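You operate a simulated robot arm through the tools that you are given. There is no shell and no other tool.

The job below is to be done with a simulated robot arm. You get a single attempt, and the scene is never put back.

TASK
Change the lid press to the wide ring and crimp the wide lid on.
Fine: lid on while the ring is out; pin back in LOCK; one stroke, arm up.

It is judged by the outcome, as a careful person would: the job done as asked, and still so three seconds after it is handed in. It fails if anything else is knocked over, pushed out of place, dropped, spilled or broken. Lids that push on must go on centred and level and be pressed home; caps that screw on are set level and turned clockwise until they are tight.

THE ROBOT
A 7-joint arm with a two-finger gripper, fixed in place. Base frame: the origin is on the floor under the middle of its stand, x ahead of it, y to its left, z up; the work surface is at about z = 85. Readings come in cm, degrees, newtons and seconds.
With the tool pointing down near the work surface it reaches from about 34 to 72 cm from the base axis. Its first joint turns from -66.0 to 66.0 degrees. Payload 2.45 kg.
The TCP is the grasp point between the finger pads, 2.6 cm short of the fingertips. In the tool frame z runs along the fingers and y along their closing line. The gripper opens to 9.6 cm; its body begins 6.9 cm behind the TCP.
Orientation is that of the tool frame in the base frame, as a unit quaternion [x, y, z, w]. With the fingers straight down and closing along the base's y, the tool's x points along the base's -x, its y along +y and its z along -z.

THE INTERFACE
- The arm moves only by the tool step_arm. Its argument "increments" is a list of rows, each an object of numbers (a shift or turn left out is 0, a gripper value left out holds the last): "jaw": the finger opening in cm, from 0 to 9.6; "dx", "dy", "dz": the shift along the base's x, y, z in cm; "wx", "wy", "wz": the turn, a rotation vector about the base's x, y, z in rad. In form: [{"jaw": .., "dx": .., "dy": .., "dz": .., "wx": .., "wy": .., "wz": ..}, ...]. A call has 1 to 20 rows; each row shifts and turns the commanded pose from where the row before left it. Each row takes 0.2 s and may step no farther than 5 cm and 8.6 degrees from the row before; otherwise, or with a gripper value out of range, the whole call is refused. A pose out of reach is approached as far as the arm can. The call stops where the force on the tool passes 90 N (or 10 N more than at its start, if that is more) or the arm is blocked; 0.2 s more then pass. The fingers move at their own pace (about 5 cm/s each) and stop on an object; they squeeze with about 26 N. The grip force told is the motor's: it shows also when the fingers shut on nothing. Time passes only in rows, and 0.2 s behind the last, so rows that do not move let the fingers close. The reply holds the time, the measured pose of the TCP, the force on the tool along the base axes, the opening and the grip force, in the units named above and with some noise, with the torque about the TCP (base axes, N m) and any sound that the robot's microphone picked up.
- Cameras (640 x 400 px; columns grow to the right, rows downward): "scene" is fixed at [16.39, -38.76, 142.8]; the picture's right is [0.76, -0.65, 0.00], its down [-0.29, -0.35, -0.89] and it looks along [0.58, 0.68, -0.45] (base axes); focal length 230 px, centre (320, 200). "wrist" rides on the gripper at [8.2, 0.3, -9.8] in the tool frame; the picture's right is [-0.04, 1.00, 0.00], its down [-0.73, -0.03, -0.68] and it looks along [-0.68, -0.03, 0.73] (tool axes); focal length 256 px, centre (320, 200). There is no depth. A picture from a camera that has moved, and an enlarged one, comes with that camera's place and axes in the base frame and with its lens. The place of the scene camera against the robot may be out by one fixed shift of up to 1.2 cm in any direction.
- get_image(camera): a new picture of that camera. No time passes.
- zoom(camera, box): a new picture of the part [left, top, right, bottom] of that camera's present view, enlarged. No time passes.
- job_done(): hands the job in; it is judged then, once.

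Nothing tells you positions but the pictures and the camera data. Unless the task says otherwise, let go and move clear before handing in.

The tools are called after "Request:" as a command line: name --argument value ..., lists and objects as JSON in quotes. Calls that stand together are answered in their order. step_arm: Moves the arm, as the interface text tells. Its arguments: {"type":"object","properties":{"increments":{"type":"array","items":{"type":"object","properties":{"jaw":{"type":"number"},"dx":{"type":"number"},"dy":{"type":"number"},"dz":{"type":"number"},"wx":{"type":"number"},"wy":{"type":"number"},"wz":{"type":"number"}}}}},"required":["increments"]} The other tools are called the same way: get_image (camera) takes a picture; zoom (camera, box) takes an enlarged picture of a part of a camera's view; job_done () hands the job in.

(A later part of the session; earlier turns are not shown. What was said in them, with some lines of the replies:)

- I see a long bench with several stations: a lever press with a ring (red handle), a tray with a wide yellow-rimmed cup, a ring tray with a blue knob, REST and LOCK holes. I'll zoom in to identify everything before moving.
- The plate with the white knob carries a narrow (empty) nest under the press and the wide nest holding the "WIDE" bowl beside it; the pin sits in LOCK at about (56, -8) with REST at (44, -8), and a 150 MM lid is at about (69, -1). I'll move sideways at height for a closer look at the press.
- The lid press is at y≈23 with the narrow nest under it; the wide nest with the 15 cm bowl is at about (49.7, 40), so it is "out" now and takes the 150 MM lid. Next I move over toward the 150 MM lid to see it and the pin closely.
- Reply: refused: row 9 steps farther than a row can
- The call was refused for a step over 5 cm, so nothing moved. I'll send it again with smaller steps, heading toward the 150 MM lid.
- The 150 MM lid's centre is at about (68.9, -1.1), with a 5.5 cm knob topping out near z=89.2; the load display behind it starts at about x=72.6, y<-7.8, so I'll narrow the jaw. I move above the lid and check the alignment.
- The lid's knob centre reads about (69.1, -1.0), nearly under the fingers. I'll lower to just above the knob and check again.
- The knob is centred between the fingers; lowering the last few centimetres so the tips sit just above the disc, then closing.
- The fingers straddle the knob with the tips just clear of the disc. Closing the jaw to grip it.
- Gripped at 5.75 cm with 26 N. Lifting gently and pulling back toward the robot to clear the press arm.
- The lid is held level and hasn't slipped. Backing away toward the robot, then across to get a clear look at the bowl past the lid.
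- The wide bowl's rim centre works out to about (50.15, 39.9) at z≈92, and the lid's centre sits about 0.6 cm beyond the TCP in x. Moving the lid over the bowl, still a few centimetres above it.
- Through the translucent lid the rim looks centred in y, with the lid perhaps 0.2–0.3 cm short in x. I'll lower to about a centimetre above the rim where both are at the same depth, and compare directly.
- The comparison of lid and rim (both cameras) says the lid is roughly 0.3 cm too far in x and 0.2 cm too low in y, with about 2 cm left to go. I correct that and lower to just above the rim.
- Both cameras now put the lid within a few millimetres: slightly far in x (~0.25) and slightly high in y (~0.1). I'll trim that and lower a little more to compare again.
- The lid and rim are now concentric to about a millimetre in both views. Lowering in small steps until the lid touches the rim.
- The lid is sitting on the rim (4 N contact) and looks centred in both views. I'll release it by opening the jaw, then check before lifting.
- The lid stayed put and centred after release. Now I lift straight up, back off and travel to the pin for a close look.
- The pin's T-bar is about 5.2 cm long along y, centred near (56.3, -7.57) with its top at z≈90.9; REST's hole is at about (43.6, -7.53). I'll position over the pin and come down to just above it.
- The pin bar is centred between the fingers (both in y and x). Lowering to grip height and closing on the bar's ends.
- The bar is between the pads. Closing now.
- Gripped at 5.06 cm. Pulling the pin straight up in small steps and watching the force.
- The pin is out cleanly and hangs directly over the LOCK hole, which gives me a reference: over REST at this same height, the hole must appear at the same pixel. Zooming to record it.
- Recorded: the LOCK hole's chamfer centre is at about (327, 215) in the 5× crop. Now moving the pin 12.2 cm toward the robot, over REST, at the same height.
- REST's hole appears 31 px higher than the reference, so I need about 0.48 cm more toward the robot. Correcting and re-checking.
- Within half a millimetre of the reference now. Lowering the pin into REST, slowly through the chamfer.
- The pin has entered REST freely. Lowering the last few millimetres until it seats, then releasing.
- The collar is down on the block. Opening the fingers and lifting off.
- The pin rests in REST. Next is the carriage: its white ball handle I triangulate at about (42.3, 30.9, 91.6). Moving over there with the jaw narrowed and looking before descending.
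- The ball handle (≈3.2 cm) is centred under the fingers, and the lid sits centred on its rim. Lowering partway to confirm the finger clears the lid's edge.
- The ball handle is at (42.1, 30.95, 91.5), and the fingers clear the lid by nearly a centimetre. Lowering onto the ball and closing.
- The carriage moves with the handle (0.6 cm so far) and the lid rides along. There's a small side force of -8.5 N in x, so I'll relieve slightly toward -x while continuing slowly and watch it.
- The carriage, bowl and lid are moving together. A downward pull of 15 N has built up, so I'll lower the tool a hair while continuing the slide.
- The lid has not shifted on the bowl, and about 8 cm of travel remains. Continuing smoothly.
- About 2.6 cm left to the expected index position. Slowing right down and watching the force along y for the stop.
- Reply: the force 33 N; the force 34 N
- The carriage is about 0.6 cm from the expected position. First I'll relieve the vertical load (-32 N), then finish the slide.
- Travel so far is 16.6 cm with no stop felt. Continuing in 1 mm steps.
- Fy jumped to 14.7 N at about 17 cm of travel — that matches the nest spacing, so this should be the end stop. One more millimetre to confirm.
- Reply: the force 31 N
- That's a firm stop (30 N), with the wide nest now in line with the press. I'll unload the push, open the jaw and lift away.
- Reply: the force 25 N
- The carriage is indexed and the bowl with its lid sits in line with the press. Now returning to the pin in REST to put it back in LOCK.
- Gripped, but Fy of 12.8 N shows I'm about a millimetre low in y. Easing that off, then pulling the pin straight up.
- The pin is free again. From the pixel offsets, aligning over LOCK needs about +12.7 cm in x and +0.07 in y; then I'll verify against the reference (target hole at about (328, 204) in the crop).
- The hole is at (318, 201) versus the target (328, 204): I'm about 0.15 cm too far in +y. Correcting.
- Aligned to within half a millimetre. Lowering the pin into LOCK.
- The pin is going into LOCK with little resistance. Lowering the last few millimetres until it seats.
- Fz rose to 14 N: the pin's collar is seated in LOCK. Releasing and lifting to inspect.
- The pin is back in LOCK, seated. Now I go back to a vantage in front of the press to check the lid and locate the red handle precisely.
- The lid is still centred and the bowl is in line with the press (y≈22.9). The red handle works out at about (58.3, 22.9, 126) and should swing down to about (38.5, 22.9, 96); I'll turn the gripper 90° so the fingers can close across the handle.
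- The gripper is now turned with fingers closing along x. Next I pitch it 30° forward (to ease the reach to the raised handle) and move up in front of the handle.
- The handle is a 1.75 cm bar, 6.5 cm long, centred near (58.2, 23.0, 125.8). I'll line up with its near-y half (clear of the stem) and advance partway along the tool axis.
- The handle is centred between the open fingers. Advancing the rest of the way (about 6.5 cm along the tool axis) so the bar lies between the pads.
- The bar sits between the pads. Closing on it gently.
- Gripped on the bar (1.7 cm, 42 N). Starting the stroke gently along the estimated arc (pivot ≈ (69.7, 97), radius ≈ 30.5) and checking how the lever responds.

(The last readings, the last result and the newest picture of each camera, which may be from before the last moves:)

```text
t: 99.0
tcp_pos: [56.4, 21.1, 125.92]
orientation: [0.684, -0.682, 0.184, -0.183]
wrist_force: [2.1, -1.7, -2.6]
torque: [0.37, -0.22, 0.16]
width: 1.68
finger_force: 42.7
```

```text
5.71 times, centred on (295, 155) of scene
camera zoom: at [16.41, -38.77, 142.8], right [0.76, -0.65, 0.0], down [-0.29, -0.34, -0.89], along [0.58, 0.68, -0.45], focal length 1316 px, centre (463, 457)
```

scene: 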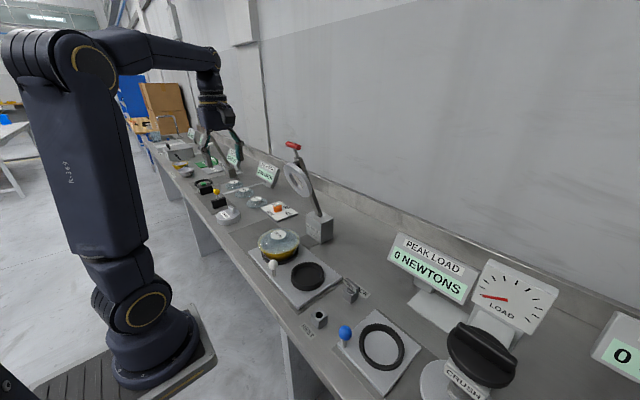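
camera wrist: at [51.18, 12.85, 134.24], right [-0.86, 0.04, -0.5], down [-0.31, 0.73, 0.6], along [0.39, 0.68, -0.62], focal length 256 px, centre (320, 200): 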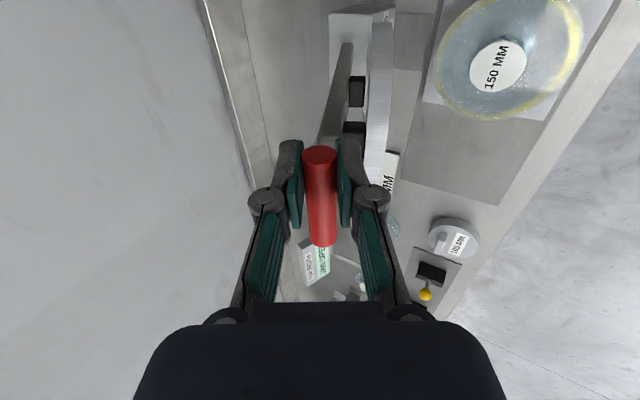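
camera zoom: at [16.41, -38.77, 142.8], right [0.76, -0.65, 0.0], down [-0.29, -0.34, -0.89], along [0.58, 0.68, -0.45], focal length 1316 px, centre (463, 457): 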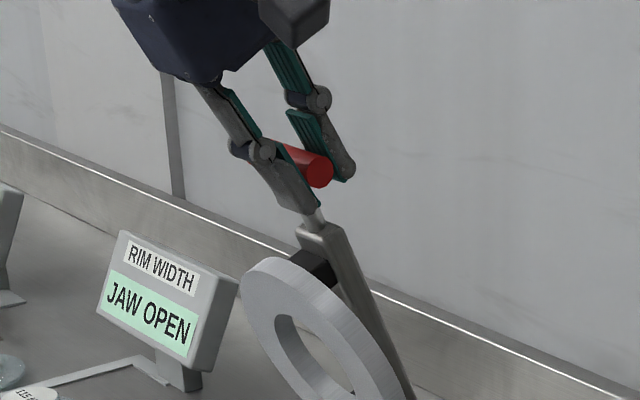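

The lever swings easily with only a few newtons. Continuing down the arc in small steps, checking forces.

Request:
step_arm --increments '[{"dx": -0.71, "dz": -0.35}, {"dx": -0.72, "dz": -0.35}, {"dx": -0.7, "dz": -0.38}, {"dx": -0.7, "dz": -0.39}, {"dx": -0.68, "dz": -0.42}, {"dx": -0.67, "dz": -0.43}, {}]'

Request:
step_arm --increments '[{"dx": -0.66, "dz": -0.45}, {"dx": -0.65, "dz": -0.46}, {"dx": -0.63, "dz": -0.49}, {"dx": -0.63, "dz": -0.5}, {"dx": -0.61, "dz": -0.52}, {"dx": -0.6, "dz": -0.52}, {}]'

Request:
get_image --camera "wrist"

Request:
zoom --camera "scene" --box '[230, 120, 340, 250]'

```text
t: 100.6
tcp_pos: [52.11, 21.08, 123.56]
orientation: [0.683, -0.682, 0.185, -0.185]
wrist_force: [-14.0, -6.4, 22.5]
torque: [-0.23, 0.03, -0.14]
width: 1.69
finger_force: 42.5
```

```text
t: 102.2
tcp_pos: [48.36, 21.06, 120.5]
orientation: [0.683, -0.682, 0.185, -0.184]
wrist_force: [-12.6, -6.0, 12.7]
torque: [0.07, -0.04, -0.04]
width: 1.68
finger_force: 42.3
```

```text
taken
camera wrist: at [43.15, 12.86, 128.89], right [-0.86, 0.04, -0.5], down [-0.32, 0.73, 0.6], along [0.39, 0.68, -0.62], focal length 256 px, centre (320, 200)
```

wrist: 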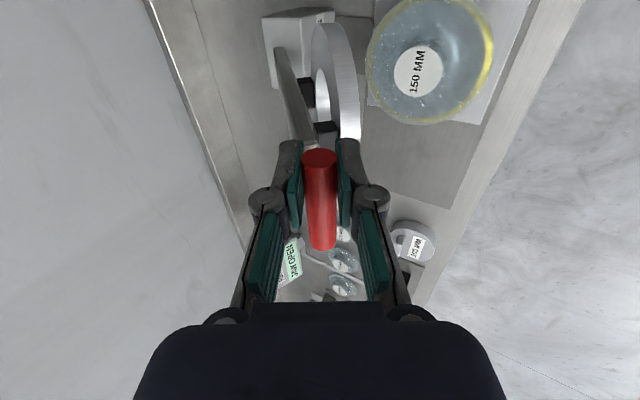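

```text
3.08 times, centred on (285, 185) of scene
camera zoom: at [16.32, -38.8, 142.8], right [0.76, -0.65, 0.0], down [-0.29, -0.34, -0.89], along [0.58, 0.68, -0.45], focal length 709 px, centre (428, 246)
```

zoom: 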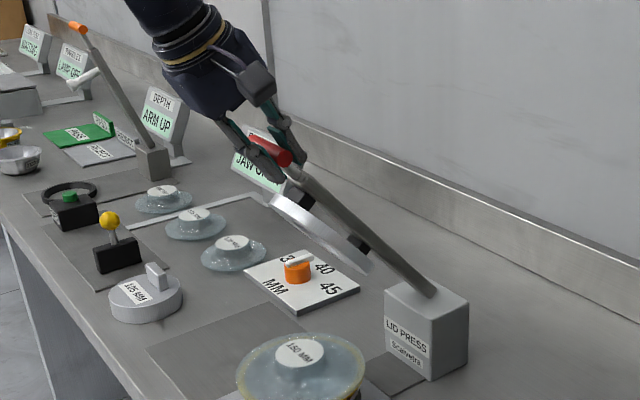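

The lever follows well; there's a mild outward radial push (~18 N), so I'll ease the path outward by about a millimetre as I continue.

Request:
step_arm --increments '[{"dx": -0.61, "dz": -0.52}, {"dx": -0.6, "dz": -0.53}, {"dx": -0.54, "dz": -0.58}, {"dx": -0.54, "dz": -0.59}, {"dx": -0.52, "dz": -0.61}, {"dx": -0.51, "dz": -0.61}, {}]'

Request:
step_arm --increments '[{"dx": -0.48, "dz": -0.64}, {"dx": -0.48, "dz": -0.64}, {"dx": -0.45, "dz": -0.66}, {"dx": -0.44, "dz": -0.66}, {"dx": -0.42, "dz": -0.68}, {"dx": -0.41, "dz": -0.69}, {}]'

Request:
get_image --camera "wrist"

Request:
zoom --camera "scene" --box '[220, 130, 350, 270]'

```text
t: 103.8
tcp_pos: [45.14, 21.11, 117.2]
orientation: [0.683, -0.683, 0.184, -0.183]
wrist_force: [-8.9, -8.0, 5.3]
torque: [0.49, -0.06, 0.22]
width: 1.66
finger_force: 42.4
```

```text
t: 105.4
tcp_pos: [42.47, 21.02, 113.24]
orientation: [-0.683, 0.683, -0.184, 0.183]
wrist_force: [-2.0, -5.7, 1.2]
torque: [0.4, -0.13, 0.16]
width: 1.65
finger_force: 42.1
```

```text
taken
camera wrist: at [37.23, 12.86, 121.61], right [-0.86, 0.04, -0.5], down [-0.32, 0.73, 0.6], along [0.39, 0.68, -0.62], focal length 256 px, centre (320, 200)
```

wrist: 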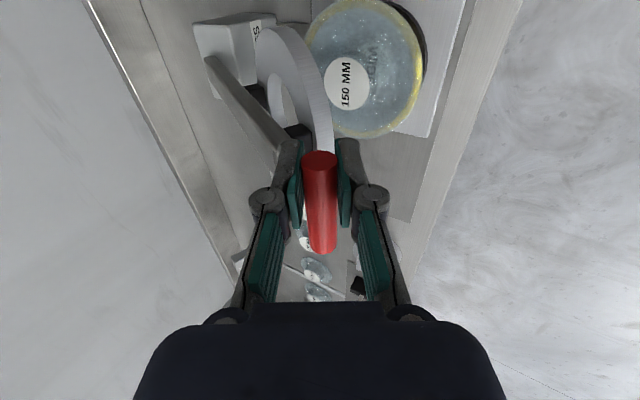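

```text
2.86 times, centred on (285, 200) of scene
camera zoom: at [16.38, -38.78, 142.8], right [0.76, -0.65, 0.0], down [-0.29, -0.34, -0.89], along [0.58, 0.68, -0.45], focal length 658 px, centre (420, 200)
```

zoom: 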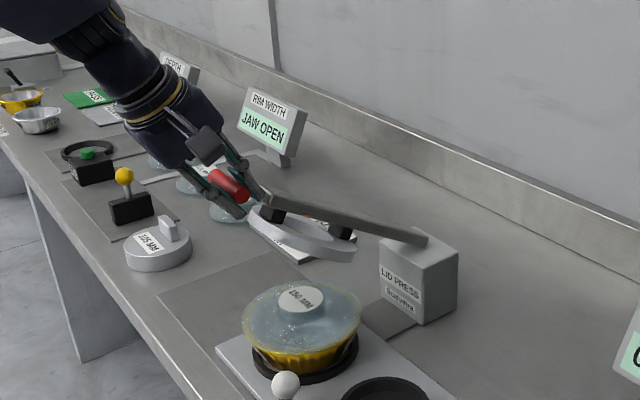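

The stroke is going well with very low force; the ring is coming down squarely over the lid. Continuing the arc.

Request:
step_arm --increments '[{"dx": -0.37, "dz": -0.7}, {"dx": -0.37, "dz": -0.71}, {"dx": -0.34, "dz": -0.72}, {"dx": -0.34, "dz": -0.73}, {"dx": -0.3, "dz": -0.74}, {"dx": -0.3, "dz": -0.74}, {"dx": -0.26, "dz": -0.75}, {"dx": -0.26, "dz": -0.76}, {}]'

Request:
get_image --camera "wrist"

Request:
zoom --camera "scene" --box '[220, 150, 350, 280]'

```text
t: 107.4
tcp_pos: [39.87, 21.06, 107.38]
orientation: [0.684, -0.682, 0.185, -0.183]
wrist_force: [-35.3, -1.5, 10.2]
torque: [0.12, 0.14, -0.05]
width: 1.61
finger_force: 43.2
```

```text
taken
camera wrist: at [34.64, 12.87, 115.65], right [-0.86, 0.04, -0.5], down [-0.32, 0.73, 0.6], along [0.39, 0.68, -0.62], focal length 256 px, centre (320, 200)
```

wrist: 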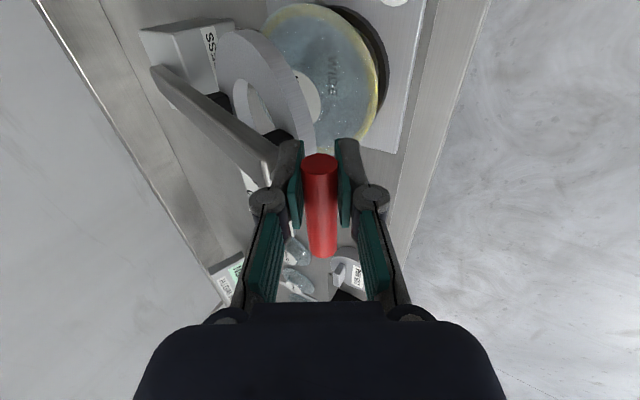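

```text
3.08 times, centred on (285, 215) of scene
camera zoom: at [16.27, -38.78, 142.81], right [0.76, -0.65, 0.0], down [-0.29, -0.34, -0.89], along [0.58, 0.68, -0.45], focal length 709 px, centre (428, 154)
```

zoom: 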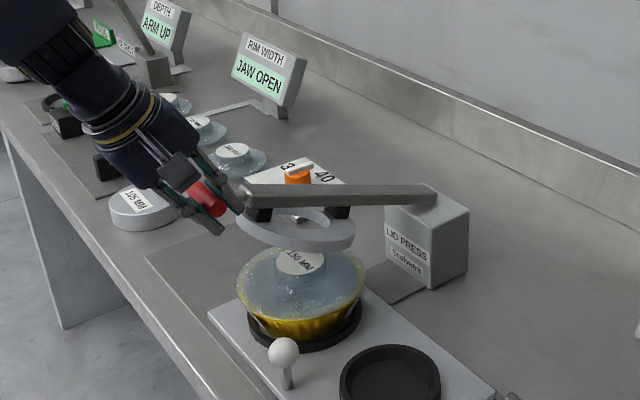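

A -35 N push in x says the true arc is slightly wider than my path. Easing outward about 2 mm before continuing.

Request:
step_arm --increments '[{"dx": -0.1, "dz": 0.03}, {"dx": -0.08, "dz": 0.02}, {}]'

```text
t: 108.2
tcp_pos: [39.81, 21.07, 107.52]
orientation: [0.683, -0.682, 0.184, -0.185]
wrist_force: [1.7, 6.4, -2.2]
torque: [0.07, -0.01, 0.04]
width: 1.64
finger_force: 42.6
```

Force is back near zero. Continuing down, approaching the lid.

Request:
step_arm --increments '[{"dx": -0.22, "dz": -0.78}, {"dx": -0.22, "dz": -0.78}, {"dx": -0.19, "dz": -0.78}, {"dx": -0.18, "dz": -0.79}, {}]'

Request:
get_image --camera "wrist"

Request:
zoom --camera "scene" --box '[230, 170, 340, 280]'

```text
t: 109.4
tcp_pos: [38.95, 21.01, 104.15]
orientation: [0.685, -0.681, 0.184, -0.183]
wrist_force: [-3.5, 6.5, 0.0]
torque: [0.18, -0.08, -0.08]
width: 1.63
finger_force: 42.5
```

```text
taken
camera wrist: at [33.7, 12.87, 112.6], right [-0.86, 0.04, -0.5], down [-0.32, 0.73, 0.6], along [0.39, 0.68, -0.62], focal length 256 px, centre (320, 200)
```

wrist: 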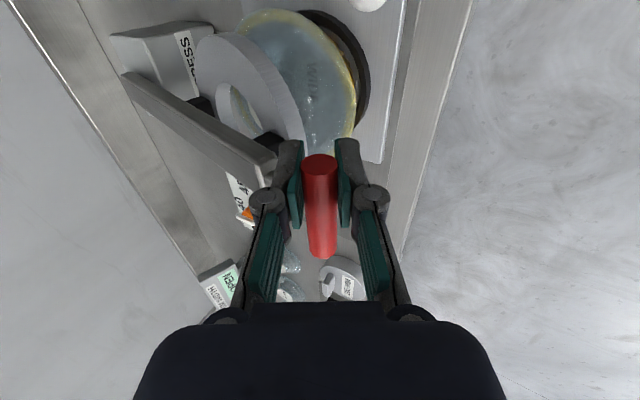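

```text
3.64 times, centred on (285, 225) of scene
camera zoom: at [16.38, -38.74, 142.81], right [0.76, -0.65, 0.0], down [-0.29, -0.35, -0.89], along [0.58, 0.68, -0.45], focal length 838 px, centre (447, 109)
```

zoom: 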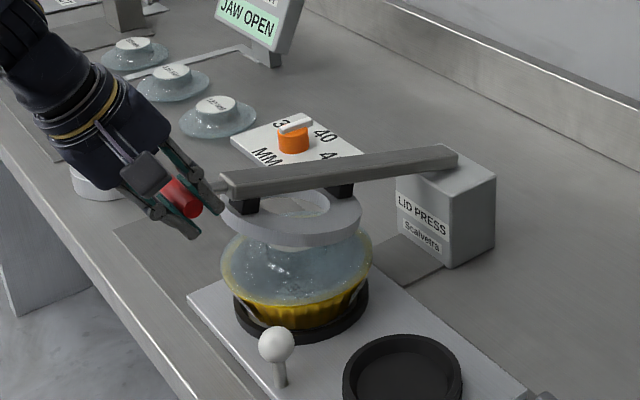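

The ring is now just a few centimetres above the lid and looks concentric with it. Continuing more slowly.

Request:
step_arm --increments '[{"dx": -0.1, "dz": -0.53}, {"dx": -0.09, "dz": -0.53}, {"dx": -0.09, "dz": -0.54}, {}]'

Request:
step_arm --increments '[{"dx": -0.07, "dz": -0.4}, {"dx": -0.05, "dz": -0.4}, {"dx": -0.05, "dz": -0.4}, {}]'

Request:
zoom --camera "scene" --box '[240, 190, 330, 270]'

Request:
get_image --camera "wrist"

```text
t: 110.4
tcp_pos: [38.58, 20.98, 102.59]
orientation: [0.684, -0.681, 0.183, -0.184]
wrist_force: [-13.8, 4.9, 1.0]
torque: [0.63, -0.08, 0.24]
width: 1.64
finger_force: 42.2
```

```text
t: 111.4
tcp_pos: [38.4, 21.01, 101.43]
orientation: [0.683, -0.682, 0.184, -0.183]
wrist_force: [-19.9, 8.9, 1.9]
torque: [-0.25, -0.01, -0.33]
width: 1.64
finger_force: 42.2
```

```text
5.00 times, centred on (285, 230) of scene
camera zoom: at [16.33, -38.74, 142.82], right [0.76, -0.65, 0.0], down [-0.29, -0.35, -0.89], along [0.58, 0.68, -0.45], focal length 1152 px, centre (495, 50)
```

zoom: 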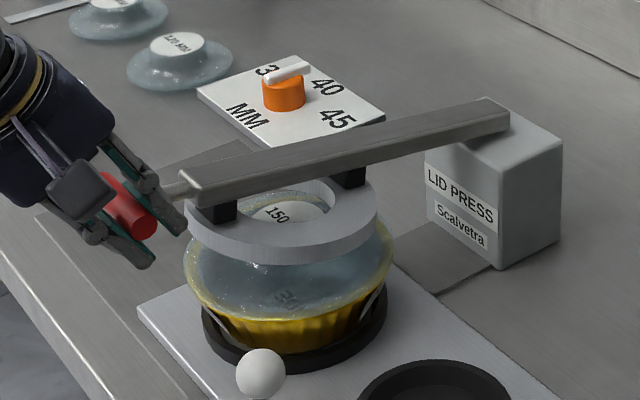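

```text
taken
camera wrist: at [33.18, 12.85, 109.79], right [-0.86, 0.04, -0.5], down [-0.32, 0.73, 0.6], along [0.39, 0.68, -0.62], focal length 256 px, centre (320, 200)
```

wrist: 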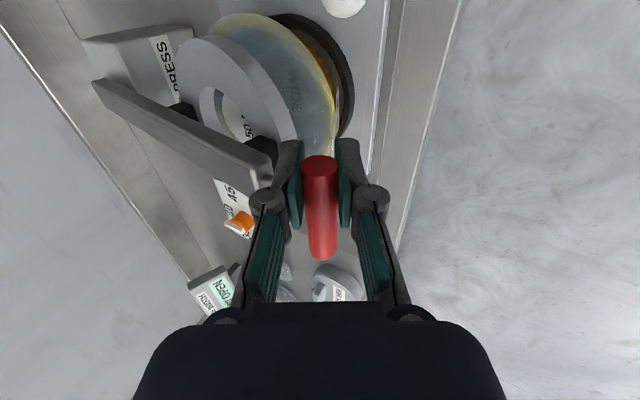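

The ring is about 1–1.5 cm above the lid with the knob inside its opening. Easing outward slightly and continuing down in small steps, watching for contact.

Request:
step_arm --increments '[{"dx": -0.1, "dz": -0.3}, {"dx": -0.05, "dz": -0.35}, {"dx": -0.04, "dz": -0.35}, {}]'

Request:
step_arm --increments '[{"dx": -0.04, "dz": -0.3}, {"dx": -0.03, "dz": -0.3}, {"dx": -0.03, "dz": -0.3}, {}]'

Request:
zoom --camera "scene" --box '[240, 190, 330, 270]'

```text
t: 112.4
tcp_pos: [38.26, 21.03, 100.55]
orientation: [0.683, -0.683, 0.183, -0.184]
wrist_force: [-18.2, 12.1, 0.9]
torque: [-0.23, -0.05, -0.33]
width: 1.65
finger_force: 41.9
```

```text
t: 113.4
tcp_pos: [38.13, 21.09, 99.7]
orientation: [0.683, -0.682, 0.184, -0.183]
wrist_force: [-12.7, 13.7, 0.0]
torque: [-0.01, -0.12, -0.1]
width: 1.6
finger_force: 42.2
```

```text
5.00 times, centred on (285, 230) of scene
camera zoom: at [16.36, -38.73, 142.82], right [0.76, -0.65, 0.0], down [-0.29, -0.35, -0.89], along [0.58, 0.68, -0.45], focal length 1152 px, centre (495, 50)
```

zoom: 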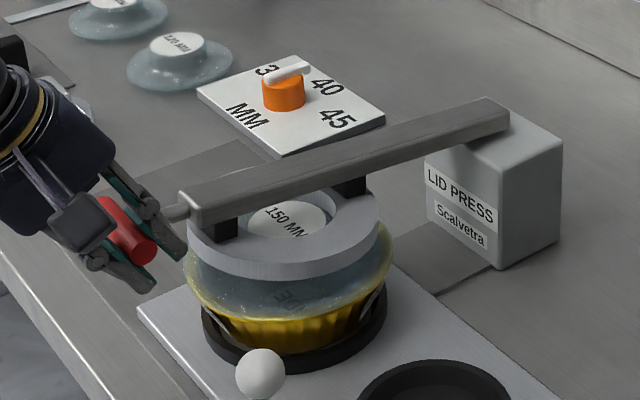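

Request:
step_arm --increments '[{"dx": -0.06, "dz": -0.3, "dy": 0.03}, {"dx": -0.03, "dz": -0.3}, {"dx": -0.02, "dz": -0.3}, {}]'

Request:
step_arm --increments '[{"dx": -0.02, "dz": -0.25}, {"dx": -0.02, "dz": -0.25}, {}]'

Request:
zoom --camera "scene" --box '[240, 190, 330, 270]'

```text
t: 114.4
tcp_pos: [37.99, 21.1, 98.58]
orientation: [0.684, -0.682, 0.184, -0.183]
wrist_force: [-5.7, 10.5, -0.7]
torque: [-0.22, -0.09, -0.24]
width: 1.64
finger_force: 42.0
```

```text
t: 115.2
tcp_pos: [38.0, 21.03, 98.18]
orientation: [0.683, -0.682, 0.184, -0.184]
wrist_force: [-6.0, 8.6, -1.6]
torque: [-0.09, -0.08, -0.14]
width: 1.65
finger_force: 41.8
```

```text
5.00 times, centred on (285, 230) of scene
camera zoom: at [16.38, -38.74, 142.81], right [0.76, -0.65, 0.0], down [-0.29, -0.35, -0.89], along [0.58, 0.68, -0.45], focal length 1152 px, centre (495, 50)
```

zoom: 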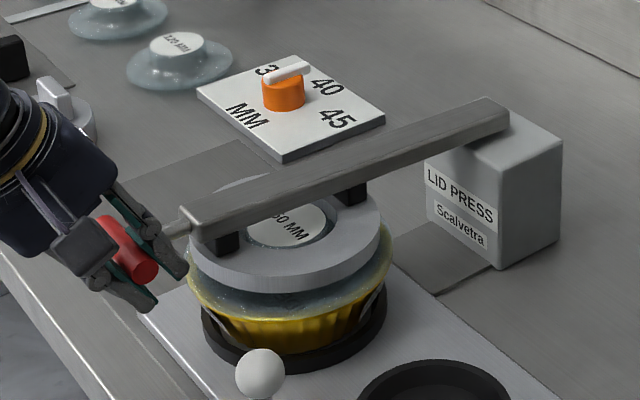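

The ring is just about on the lid. Stepping down with close attention to Fz.

Request:
step_arm --increments '[{"dx": -0.01, "dz": -0.2}, {"dx": -0.01, "dz": -0.2}, {}]'

Request:
step_arm --increments '[{"dz": -0.2}, {"dz": -0.2}, {}]'

Request:
zoom --camera "scene" --box '[240, 190, 330, 270]'

```text
t: 116.0
tcp_pos: [38.07, 21.11, 97.82]
orientation: [-0.682, 0.683, -0.185, 0.184]
wrist_force: [2.5, 4.6, -1.4]
torque: [0.55, -0.14, 0.29]
width: 1.65
finger_force: 41.8
```

```text
t: 116.8
tcp_pos: [38.0, 21.09, 97.31]
orientation: [0.683, -0.683, 0.184, -0.183]
wrist_force: [4.7, 1.7, -0.9]
torque: [-0.16, -0.07, -0.16]
width: 1.65
finger_force: 42.2
```

```text
5.00 times, centred on (285, 230) of scene
camera zoom: at [16.41, -38.76, 142.8], right [0.76, -0.65, 0.0], down [-0.29, -0.35, -0.89], along [0.58, 0.68, -0.45], focal length 1152 px, centre (495, 50)
```

zoom: 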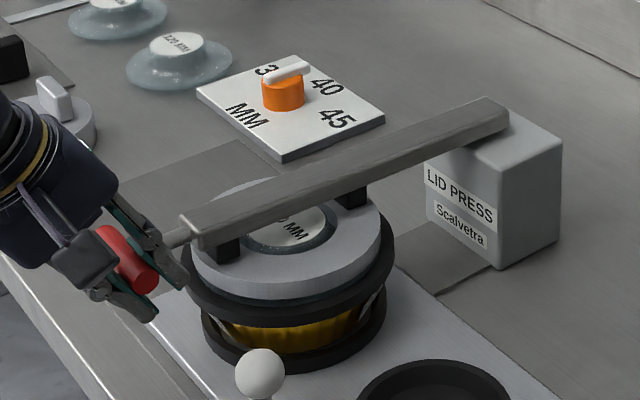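

Something changed at the lid's edge: a dark band now surrounds the rim. Zooming in before going further.

Request:
zoom --camera "scene" --box '[260, 215, 310, 265]'

Request:
get_image --camera "wrist"

Request:
zoom --camera "wrist" --box '[60, 0, 380, 200]'

```text
8.00 times, centred on (285, 240) of scene
camera zoom: at [16.41, -38.76, 142.8], right [0.76, -0.65, 0.0], down [-0.29, -0.35, -0.89], along [0.58, 0.68, -0.45], focal length 1842 px, centre (600, -120)
```

zoom: 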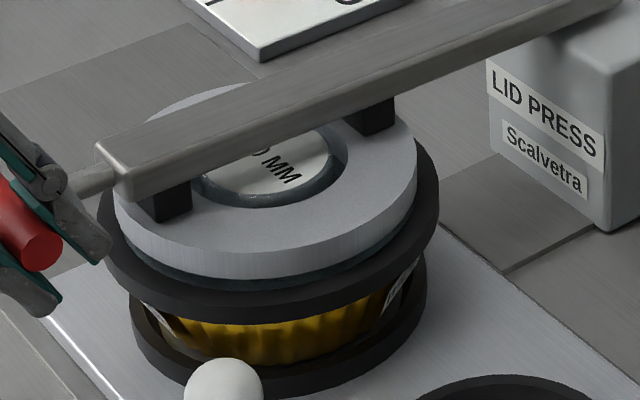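

```text
taken
camera wrist: at [32.81, 12.86, 105.68], right [-0.86, 0.04, -0.5], down [-0.32, 0.74, 0.6], along [0.39, 0.68, -0.62], focal length 256 px, centre (320, 200)
```

wrist: 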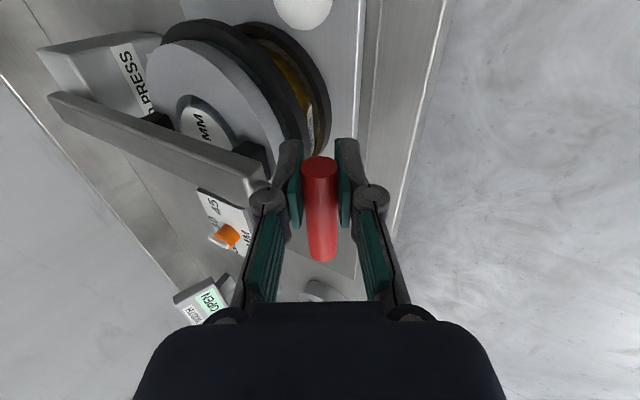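

```text
2.00 times, centred on (220, 100) of wrist
camera zoom: at [32.81, 12.86, 105.68], right [-0.86, 0.04, -0.5], down [-0.32, 0.74, 0.6], along [0.39, 0.68, -0.62], focal length 512 px, centre (520, 400)
```

zoom: 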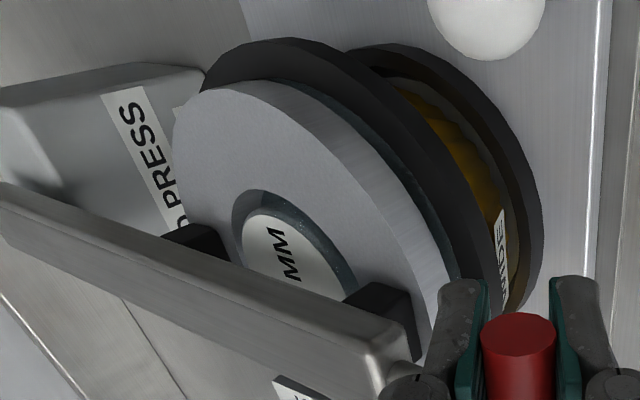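

The dark band is the crimp forming around the rim. I'll finish this same stroke to its bottom, stepping down until real resistance shows.

Request:
step_arm --increments '[{"dz": -0.15}, {"dz": -0.15}, {}]'

Request:
step_arm --increments '[{"dz": -0.15}, {"dz": -0.1}, {}]'

Request:
zoom --camera "scene" --box '[260, 215, 310, 265]'

```text
t: 117.6
tcp_pos: [37.96, 21.02, 96.97]
orientation: [0.684, -0.683, 0.183, -0.182]
wrist_force: [-2.8, -1.4, -1.6]
torque: [-0.13, -0.07, -0.16]
width: 1.64
finger_force: 42.0
```

```text
t: 118.4
tcp_pos: [38.11, 21.05, 96.82]
orientation: [0.683, -0.683, 0.184, -0.183]
wrist_force: [-8.9, -4.8, -2.4]
torque: [0.21, -0.05, 0.02]
width: 1.65
finger_force: 42.6
```

```text
8.00 times, centred on (285, 240) of scene
camera zoom: at [16.37, -38.78, 142.8], right [0.76, -0.65, 0.0], down [-0.29, -0.34, -0.89], along [0.58, 0.68, -0.45], focal length 1842 px, centre (600, -120)
```

zoom: 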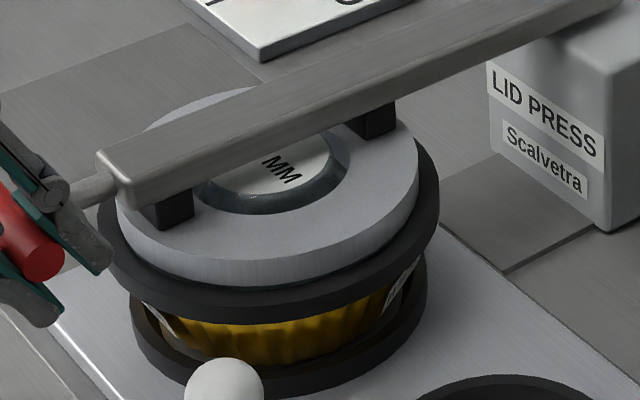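

Request:
step_arm --increments '[{"dz": -0.1, "dx": -0.02}, {"dz": -0.1}, {}]'

Request:
step_arm --increments '[{"dz": -0.1}, {"dz": -0.1}, {}]'

Request:
zoom --camera "scene" --box '[260, 215, 310, 265]'

```text
t: 119.2
tcp_pos: [38.11, 21.0, 96.54]
orientation: [0.684, -0.682, 0.184, -0.184]
wrist_force: [-6.6, -3.5, -1.6]
torque: [0.28, -0.02, 0.15]
width: 1.62
finger_force: 42.4
```

```text
t: 120.0
tcp_pos: [38.04, 20.99, 96.37]
orientation: [0.683, -0.683, 0.184, -0.183]
wrist_force: [-3.8, -1.9, -0.5]
torque: [0.22, -0.03, 0.09]
width: 1.63
finger_force: 42.2
```

```text
8.00 times, centred on (285, 240) of scene
camera zoom: at [16.38, -38.77, 142.8], right [0.76, -0.65, 0.0], down [-0.29, -0.34, -0.89], along [0.58, 0.68, -0.45], focal length 1842 px, centre (600, -120)
```

zoom: 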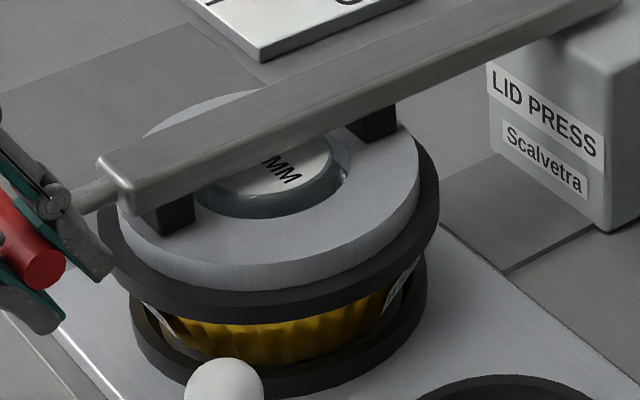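

No resistance yet and the ring is settling flush to the lid. A few more 1 mm steps to find the bottom stop.

Request:
step_arm --increments '[{"dz": -0.1}, {}]'

Request:
step_arm --increments '[{"dz": -0.1}, {}]'

Request:
step_arm --increments '[{"dz": -0.1}, {}]'

Request:
zoom --camera "scene" --box '[260, 215, 310, 265]'

Request:
get_image --camera "wrist"

```text
t: 120.6
tcp_pos: [37.99, 21.09, 96.37]
orientation: [0.683, -0.682, 0.186, -0.184]
wrist_force: [-12.3, -5.0, 23.2]
torque: [-0.2, 0.01, -0.18]
width: 1.62
finger_force: 42.2
```

```text
t: 121.2
tcp_pos: [38.12, 21.0, 96.4]
orientation: [-0.682, 0.683, -0.185, 0.185]
wrist_force: [-6.7, -4.2, 27.1]
torque: [0.05, -0.01, 0.02]
width: 1.62
finger_force: 42.3
```

```text
t: 121.8
tcp_pos: [38.12, 21.15, 96.22]
orientation: [0.683, -0.682, 0.186, -0.187]
wrist_force: [4.4, -3.8, 31.6]
torque: [0.2, 0.01, 0.07]
width: 1.61
finger_force: 41.9
```

```text
8.00 times, centred on (285, 240) of scene
camera zoom: at [16.36, -38.8, 142.79], right [0.76, -0.65, 0.0], down [-0.29, -0.34, -0.89], along [0.58, 0.68, -0.45], focal length 1842 px, centre (600, -120)
```

zoom: 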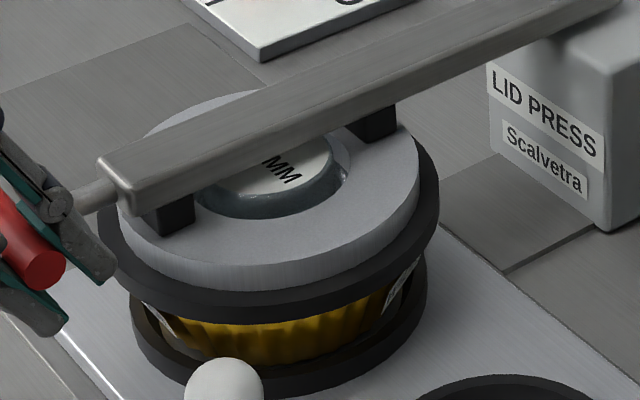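

```text
taken
camera wrist: at [32.87, 12.88, 104.5], right [-0.86, 0.04, -0.51], down [-0.32, 0.73, 0.6], along [0.39, 0.68, -0.62], focal length 256 px, centre (320, 200)
```

wrist: 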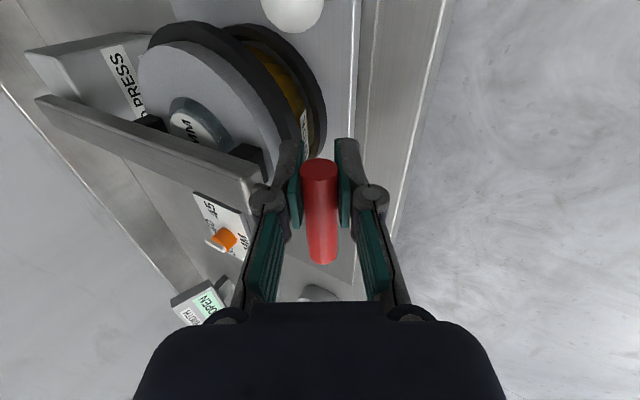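

The press has bottomed out (Fz ≈ 31 N) with the ring flush on the lid. That's the one stroke; now raising the arm back up along the arc.

Request:
step_arm --increments '[{"dz": 0.2}, {"dx": -0.02, "dz": 0.5}, {"dx": 0.0, "dz": 0.6}, {"dx": 0.02, "dz": 0.6}, {"dx": 0.03, "dz": 0.7}, {"dx": 0.05, "dz": 0.7}, {}]'

Request:
zoom --camera "scene" --box '[240, 190, 330, 270]'

Request:
get_image --camera "wrist"

```text
t: 123.4
tcp_pos: [38.33, 21.0, 99.41]
orientation: [-0.683, 0.683, -0.184, 0.183]
wrist_force: [38.7, -0.4, -5.8]
torque: [-0.02, 0.14, 0.06]
width: 1.62
finger_force: 42.3
```

```text
5.00 times, centred on (285, 230) of scene
camera zoom: at [16.51, -38.76, 142.79], right [0.76, -0.65, 0.0], down [-0.29, -0.35, -0.89], along [0.58, 0.68, -0.45], focal length 1152 px, centre (495, 50)
```

zoom: 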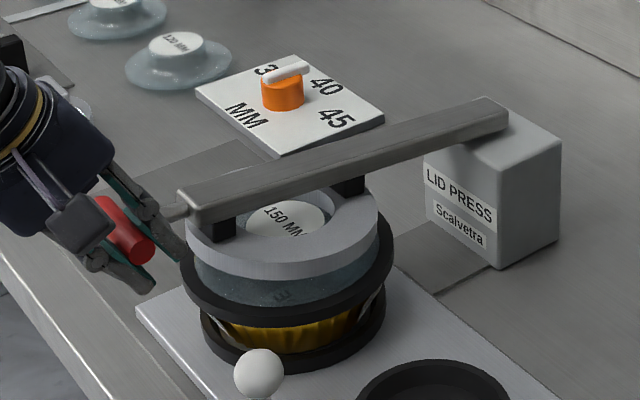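

```text
taken
camera wrist: at [33.0, 12.89, 107.82], right [-0.86, 0.04, -0.5], down [-0.32, 0.73, 0.6], along [0.39, 0.68, -0.62], focal length 256 px, centre (320, 200)
```

wrist: 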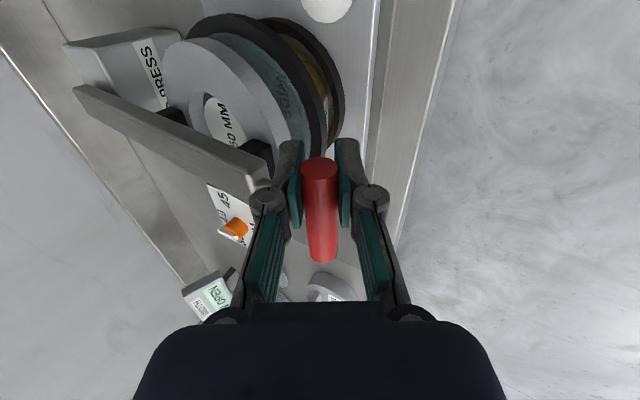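

The dark crimp band stays on the lid as the ring lifts — crimped. Fx of +39 N says I'm pulling slightly outward, so I'll ease inward and keep raising.

Request:
step_arm --increments '[{"dx": 0.12}, {"dx": 0.06}, {}]'

Request:
step_arm --increments '[{"dx": 0.08, "dz": 0.7}, {"dx": 0.09, "dz": 0.7}, {"dx": 0.1, "dz": 0.7}, {"dx": 0.12, "dz": 0.7}, {}]'

```text
t: 124.2
tcp_pos: [38.12, 21.02, 99.37]
orientation: [0.684, -0.683, 0.183, -0.182]
wrist_force: [12.6, -2.0, -3.3]
torque: [-0.39, 0.02, -0.41]
width: 1.62
finger_force: 41.5
```

```text
t: 125.4
tcp_pos: [38.63, 21.11, 102.28]
orientation: [0.683, -0.683, 0.184, -0.183]
wrist_force: [-12.3, -6.5, -2.0]
torque: [0.35, 0.23, 0.08]
width: 1.65
finger_force: 41.8
```

Request:
step_arm --increments '[{"dx": 0.08, "dz": 0.8}, {"dx": 0.12, "dz": 0.8}, {"dx": 0.14, "dz": 0.8}, {"dx": 0.17, "dz": 0.79}, {"dx": 0.19, "dz": 0.79}, {"dx": 0.21, "dz": 0.78}, {}]'

Request:
step_arm --increments '[{"dx": 0.25, "dz": 0.77}, {"dx": 0.27, "dz": 0.76}, {"dx": 0.29, "dz": 0.75}, {"dx": 0.31, "dz": 0.75}, {"dx": 0.33, "dz": 0.74}, {"dx": 0.35, "dz": 0.73}, {}]'

Request:
zoom --camera "scene" --box '[220, 140, 350, 280]'

```text
t: 127.0
tcp_pos: [39.83, 21.02, 106.92]
orientation: [0.683, -0.682, 0.184, -0.183]
wrist_force: [35.7, 4.3, -15.3]
torque: [0.08, 0.07, 0.07]
width: 1.63
finger_force: 42.5
```

```text
t: 128.6
tcp_pos: [41.48, 21.06, 111.48]
orientation: [0.683, -0.683, 0.184, -0.183]
wrist_force: [23.3, -0.8, -16.6]
torque: [-0.27, 0.0, -0.19]
width: 1.64
finger_force: 42.2
```

```text
2.86 times, centred on (285, 210) of scene
camera zoom: at [16.49, -38.76, 142.79], right [0.76, -0.65, 0.0], down [-0.29, -0.35, -0.89], along [0.58, 0.68, -0.45], focal length 658 px, centre (420, 171)
```

zoom: 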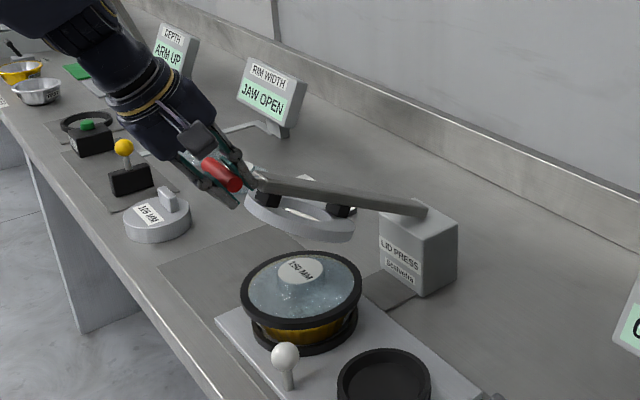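

The lid shows a clean dark crimp all round. Continuing to raise the arm with a small inward bias.

Request:
step_arm --increments '[{"dx": 0.43, "dz": 0.67}, {"dx": 0.38, "dz": 0.71}, {"dx": 0.39, "dz": 0.7}, {"dx": 0.41, "dz": 0.69}, {"dx": 0.43, "dz": 0.68}, {"dx": 0.45, "dz": 0.67}, {}]'

Request:
step_arm --increments '[{"dx": 0.48, "dz": 0.66}, {"dx": 0.49, "dz": 0.64}, {"dx": 0.51, "dz": 0.63}, {"dx": 0.53, "dz": 0.61}, {"dx": 0.55, "dz": 0.6}, {"dx": 0.56, "dz": 0.58}, {}]'

Request:
get_image --camera "wrist"

```text
t: 130.2
tcp_pos: [43.95, 21.07, 115.59]
orientation: [0.684, -0.683, 0.183, -0.183]
wrist_force: [18.5, 3.2, -17.2]
torque: [-0.02, 0.04, -0.11]
width: 1.67
finger_force: 42.4
```

```text
t: 131.8
tcp_pos: [47.12, 21.04, 119.22]
orientation: [0.683, -0.682, 0.186, -0.182]
wrist_force: [8.1, -2.7, -13.4]
torque: [-0.53, 0.15, -0.42]
width: 1.67
finger_force: 42.7
```

```text
taken
camera wrist: at [41.85, 12.86, 127.63], right [-0.86, 0.04, -0.5], down [-0.31, 0.74, 0.6], along [0.39, 0.68, -0.62], focal length 256 px, centre (320, 200)
```

wrist: 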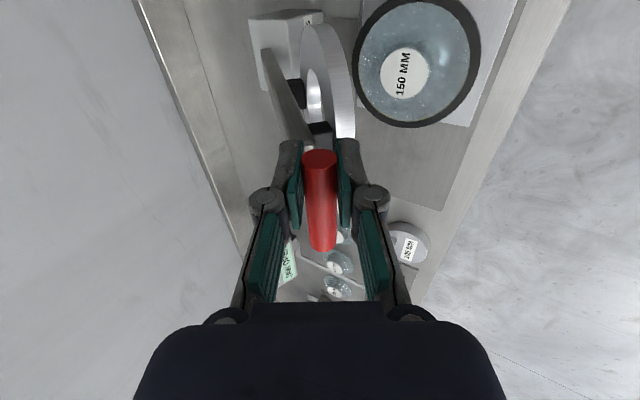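

Request:
step_arm --increments '[{"dx": 0.59, "dz": 0.54}, {"dx": 0.6, "dz": 0.54}, {"dx": 0.61, "dz": 0.53}, {"dx": 0.62, "dz": 0.51}, {"dx": 0.64, "dz": 0.5}, {"dx": 0.65, "dz": 0.48}, {}]'

Request:
step_arm --increments '[{"dx": 0.67, "dz": 0.46}, {"dx": 0.68, "dz": 0.45}, {"dx": 0.69, "dz": 0.43}, {"dx": 0.7, "dz": 0.41}, {"dx": 0.71, "dz": 0.39}, {}]'

Request:
zoom --camera "scene" --box '[230, 110, 350, 260]'

```text
t: 133.4
tcp_pos: [50.67, 20.99, 122.48]
orientation: [0.683, -0.682, 0.185, -0.184]
wrist_force: [-2.0, -10.9, -3.5]
torque: [-0.56, 0.18, -0.34]
width: 1.7
finger_force: 42.2
```

```text
t: 134.8
tcp_pos: [54.09, 21.11, 124.47]
orientation: [0.684, -0.682, 0.184, -0.183]
wrist_force: [-0.4, -0.8, -5.2]
torque: [0.09, 0.16, -0.03]
width: 1.69
finger_force: 42.4
```

```text
2.67 times, centred on (290, 185) of scene
camera zoom: at [16.4, -38.76, 142.8], right [0.76, -0.65, 0.0], down [-0.29, -0.35, -0.89], along [0.58, 0.68, -0.45], focal length 614 px, centre (400, 240)
```

zoom: 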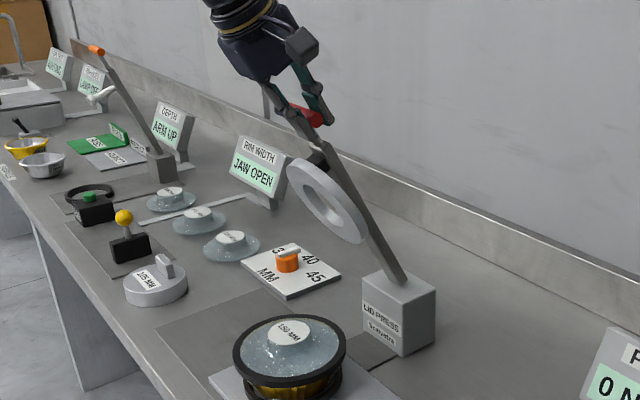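

Nearly back up. A few more steps to its original rest angle.

Request:
step_arm --increments '[{"dx": 0.72, "dz": 0.39}, {"dx": 0.73, "dz": 0.37}, {"dx": 0.73, "dz": 0.36}, {"dx": 0.74, "dz": 0.34}, {"dx": 0.6, "dz": 0.28}, {}]'

Request:
step_arm --increments '[{"dx": 0.15, "dz": 0.07}, {"dx": 0.15, "dz": 0.06}, {}]'

Request:
get_image --camera "wrist"

Request:
zoom --camera "scene" --box '[260, 120, 330, 190]'

```text
t: 136.2
tcp_pos: [57.83, 21.15, 126.3]
orientation: [0.683, -0.682, 0.183, -0.183]
wrist_force: [1.0, 1.5, -9.1]
torque: [0.22, 0.18, 0.05]
width: 1.69
finger_force: 42.0
```

```text
t: 137.0
tcp_pos: [57.94, 21.1, 126.35]
orientation: [0.684, -0.682, 0.184, -0.183]
wrist_force: [-2.4, 2.6, -12.0]
torque: [0.22, 0.06, 0.05]
width: 1.67
finger_force: 43.0
```

```text
taken
camera wrist: at [52.78, 12.9, 134.71], right [-0.87, 0.04, -0.5], down [-0.32, 0.73, 0.6], along [0.39, 0.68, -0.62], focal length 256 px, centre (320, 200)
```

wrist: 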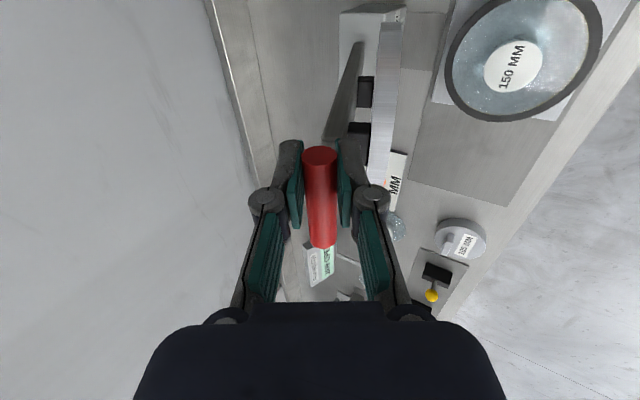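

```text
5.71 times, centred on (295, 155) of scene
camera zoom: at [16.41, -38.75, 142.8], right [0.76, -0.65, 0.0], down [-0.29, -0.35, -0.89], along [0.58, 0.68, -0.45], focal length 1316 px, centre (463, 457)
```

zoom: 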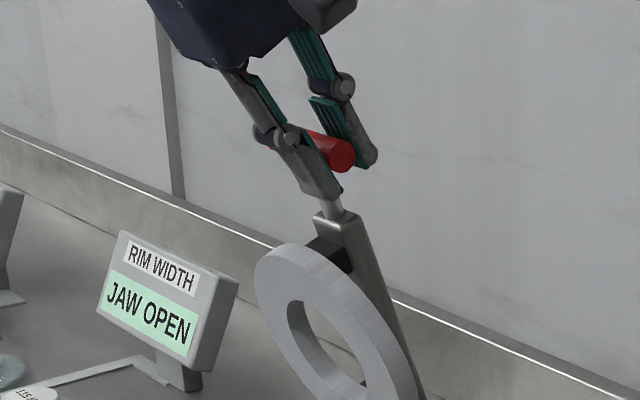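

The arm is back at its original raised angle. I'll nudge slightly further to be sure it's against its upper rest before letting go.

Request:
step_arm --increments '[{"dx": 0.12, "dz": 0.05}, {}]'

Request:
step_arm --increments '[{"dx": 0.12, "dz": 0.05}, {}]'

```text
t: 137.6
tcp_pos: [57.94, 21.16, 126.36]
orientation: [0.685, -0.682, 0.182, -0.18]
wrist_force: [-12.7, -0.8, -18.6]
torque: [0.69, 0.23, 0.24]
width: 1.67
finger_force: 42.7
```

```text
t: 138.2
tcp_pos: [57.96, 21.02, 126.48]
orientation: [0.684, -0.683, 0.182, -0.18]
wrist_force: [-21.1, -2.3, -19.7]
torque: [0.8, 0.23, 0.3]
width: 1.7
finger_force: 42.4
```

It's against the upper stop. Unloading slightly, then opening the fingers and backing straight off along the tool axis.

Request:
step_arm --increments '[{"dx": -0.1, "dz": -0.1}, {}]'

Request:
step_arm --increments '[{"jaw": 2.6}, {"jaw": 4.0}, {"jaw": 6.0}, {}, {}]'

Request:
get_image --camera "wrist"

Request:
zoom --camera "scene" --box '[240, 100, 330, 190]'

```text
t: 138.8
tcp_pos: [57.98, 21.15, 126.39]
orientation: [0.683, -0.683, 0.183, -0.181]
wrist_force: [-18.5, 0.4, -16.9]
torque: [-0.01, 0.23, -0.12]
width: 1.67
finger_force: 42.7
```

```text
t: 140.0
tcp_pos: [58.05, 21.16, 126.58]
orientation: [0.683, -0.683, 0.184, -0.183]
wrist_force: [0.7, -0.1, -0.6]
torque: [0.02, 0.01, -0.01]
width: 6.03
finger_force: 0.0
```

```text
taken
camera wrist: at [52.89, 12.91, 134.79], right [-0.86, 0.04, -0.5], down [-0.32, 0.73, 0.6], along [0.39, 0.68, -0.62], focal length 256 px, centre (320, 200)
```

wrist: 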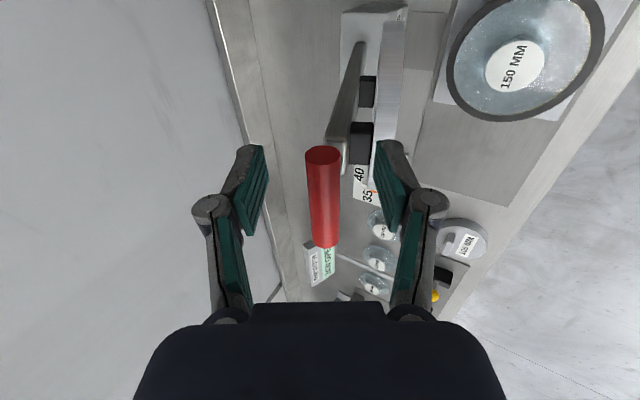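

```text
4.44 times, centred on (285, 145) of scene
camera zoom: at [16.39, -38.76, 142.8], right [0.76, -0.65, 0.0], down [-0.29, -0.35, -0.89], along [0.58, 0.68, -0.45], focal length 1024 px, centre (476, 444)
```

zoom: 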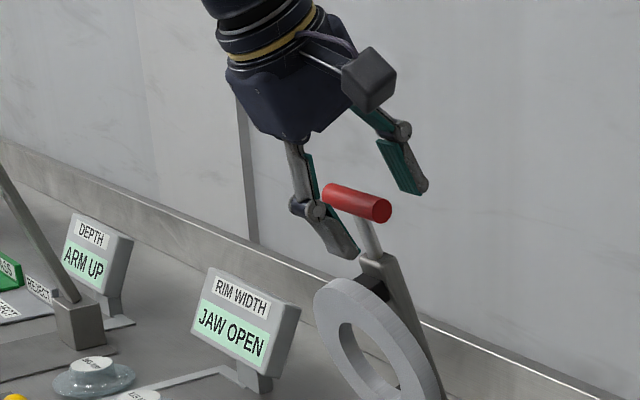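

The arm stays up on its own after release. Backing off along the tool axis, then moving clear.

Request:
step_arm --increments '[{"dx": -0.5, "dz": 0.87}, {"dx": -1, "dz": 1.73}, {"dx": -1.5, "dz": 2.6}, {"dx": -2, "dz": 3.2}, {"dx": -3, "dz": 1}, {"dx": -4}, {"dx": -4}, {"dx": -4}, {}]'

Request:
get_image --camera "scene"

Request:
get_image --camera "wrist"

Request:
zoom --camera "scene" --box '[230, 130, 370, 290]'

```text
t: 142.0
tcp_pos: [37.98, 21.17, 136.09]
orientation: [0.683, -0.683, 0.184, -0.184]
wrist_force: [0.2, 0.5, -0.2]
torque: [0.03, -0.02, 0.01]
width: 5.99
finger_force: 0.0
```

```text
taken
```

scene: 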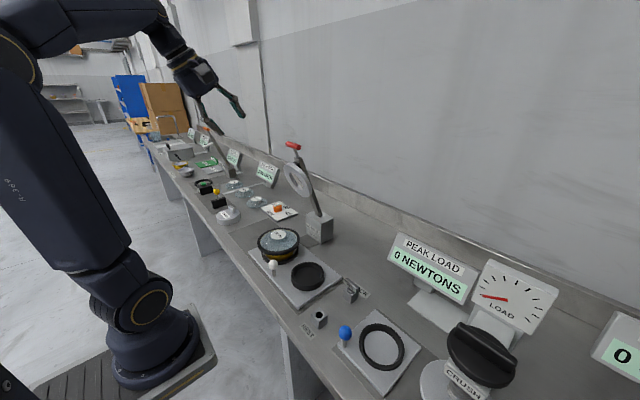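

```text
taken
camera wrist: at [32.82, 12.87, 144.31], right [-0.86, 0.04, -0.5], down [-0.32, 0.73, 0.6], along [0.39, 0.68, -0.62], focal length 256 px, centre (320, 200)
```

wrist: 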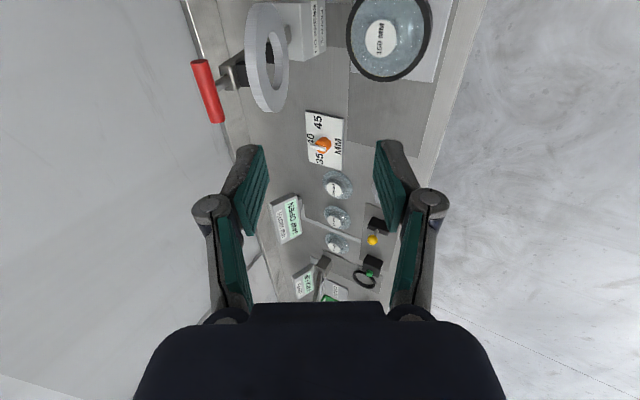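

```text
2.50 times, centred on (300, 210) of scene
camera zoom: at [16.39, -38.76, 142.8], right [0.76, -0.65, 0.0], down [-0.29, -0.35, -0.89], along [0.58, 0.68, -0.45], focal length 576 px, centre (370, 175)
```

zoom: 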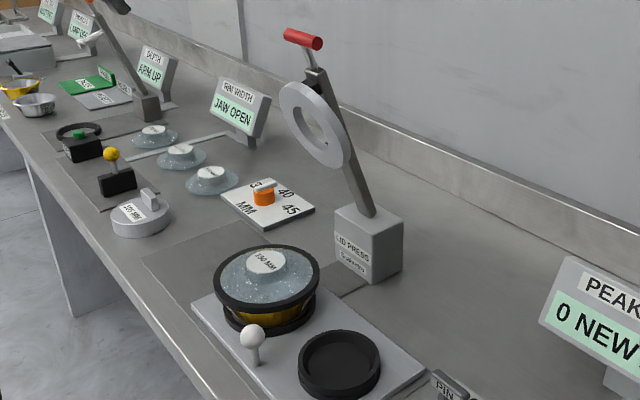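

Everything looks in place: lid crimped, press arm up, pin in LOCK. Taking close looks at the lid, pin and neighbours for a final check.

Request:
zoom --camera "scene" --box '[245, 215, 315, 285]'

Request:
zoom --camera "scene" --box '[305, 265, 385, 335]'

Request:
zoom --camera "wrist" --box '[320, 0, 480, 100]'

```text
5.71 times, centred on (280, 250) of scene
camera zoom: at [16.39, -38.76, 142.8], right [0.76, -0.65, 0.0], down [-0.29, -0.35, -0.89], along [0.58, 0.68, -0.45], focal length 1316 px, centre (549, -86)
```

zoom: 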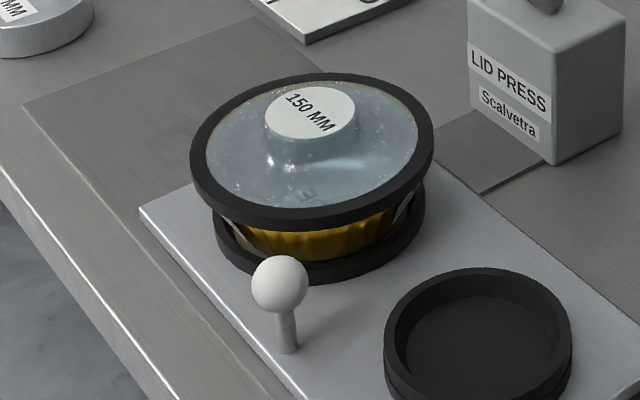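

```text
5.71 times, centred on (345, 300) of scene
camera zoom: at [16.39, -38.76, 142.8], right [0.76, -0.65, 0.0], down [-0.29, -0.35, -0.89], along [0.58, 0.68, -0.45], focal length 1316 px, centre (177, -371)
```

zoom: 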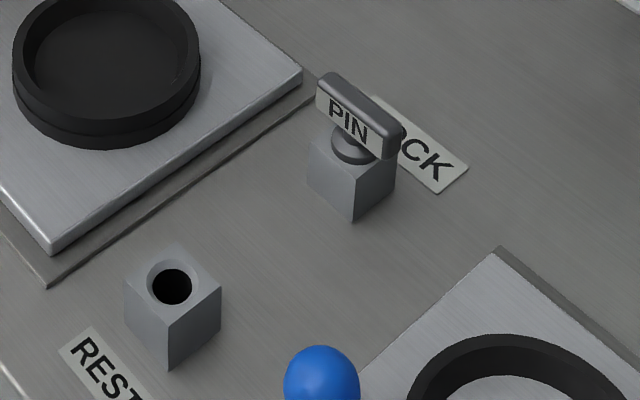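

```text
4.00 times, centred on (400, 50) of wrist
camera zoom: at [32.82, 12.87, 144.31], right [-0.86, 0.04, -0.5], down [-0.32, 0.73, 0.6], along [0.39, 0.68, -0.62], focal length 1024 px, centre (0, 800)
```

zoom: 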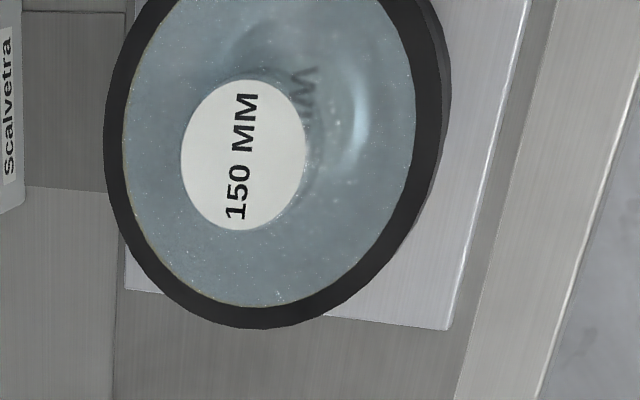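

The wide lid is crimped evenly all round, the pin is seated in LOCK, and the press arm is up. The gripper is well clear and nothing else on the bench has moved, so I'm handing in.

Request:
job_done

```text
The job is handed in.
```

The lid press is now on the wide ring, and the 150 MM lid is crimped onto the wide bowl. I've handed the job in.

- **Lid:** I set it on the rim while the wide ring was out, and both cameras showed it centred to about a millimetre. After the stroke a dark crimp band ran evenly all the way round.
- **Ring change:** I moved the pin from LOCK to REST and slid the carriage about 17 cm to its end stop. That put the wide ring in line with the press. The lid did not shift during the slide.
- **Pin:** It is back in LOCK with its collar down on the block.
- **Stroke:** I made one stroke, to the bottom stop, and took the arm back up against its upper rest. It stayed up after I let go.

In the final pictures nothing else on the bench had been knocked or moved, and the gripper is clear of it.
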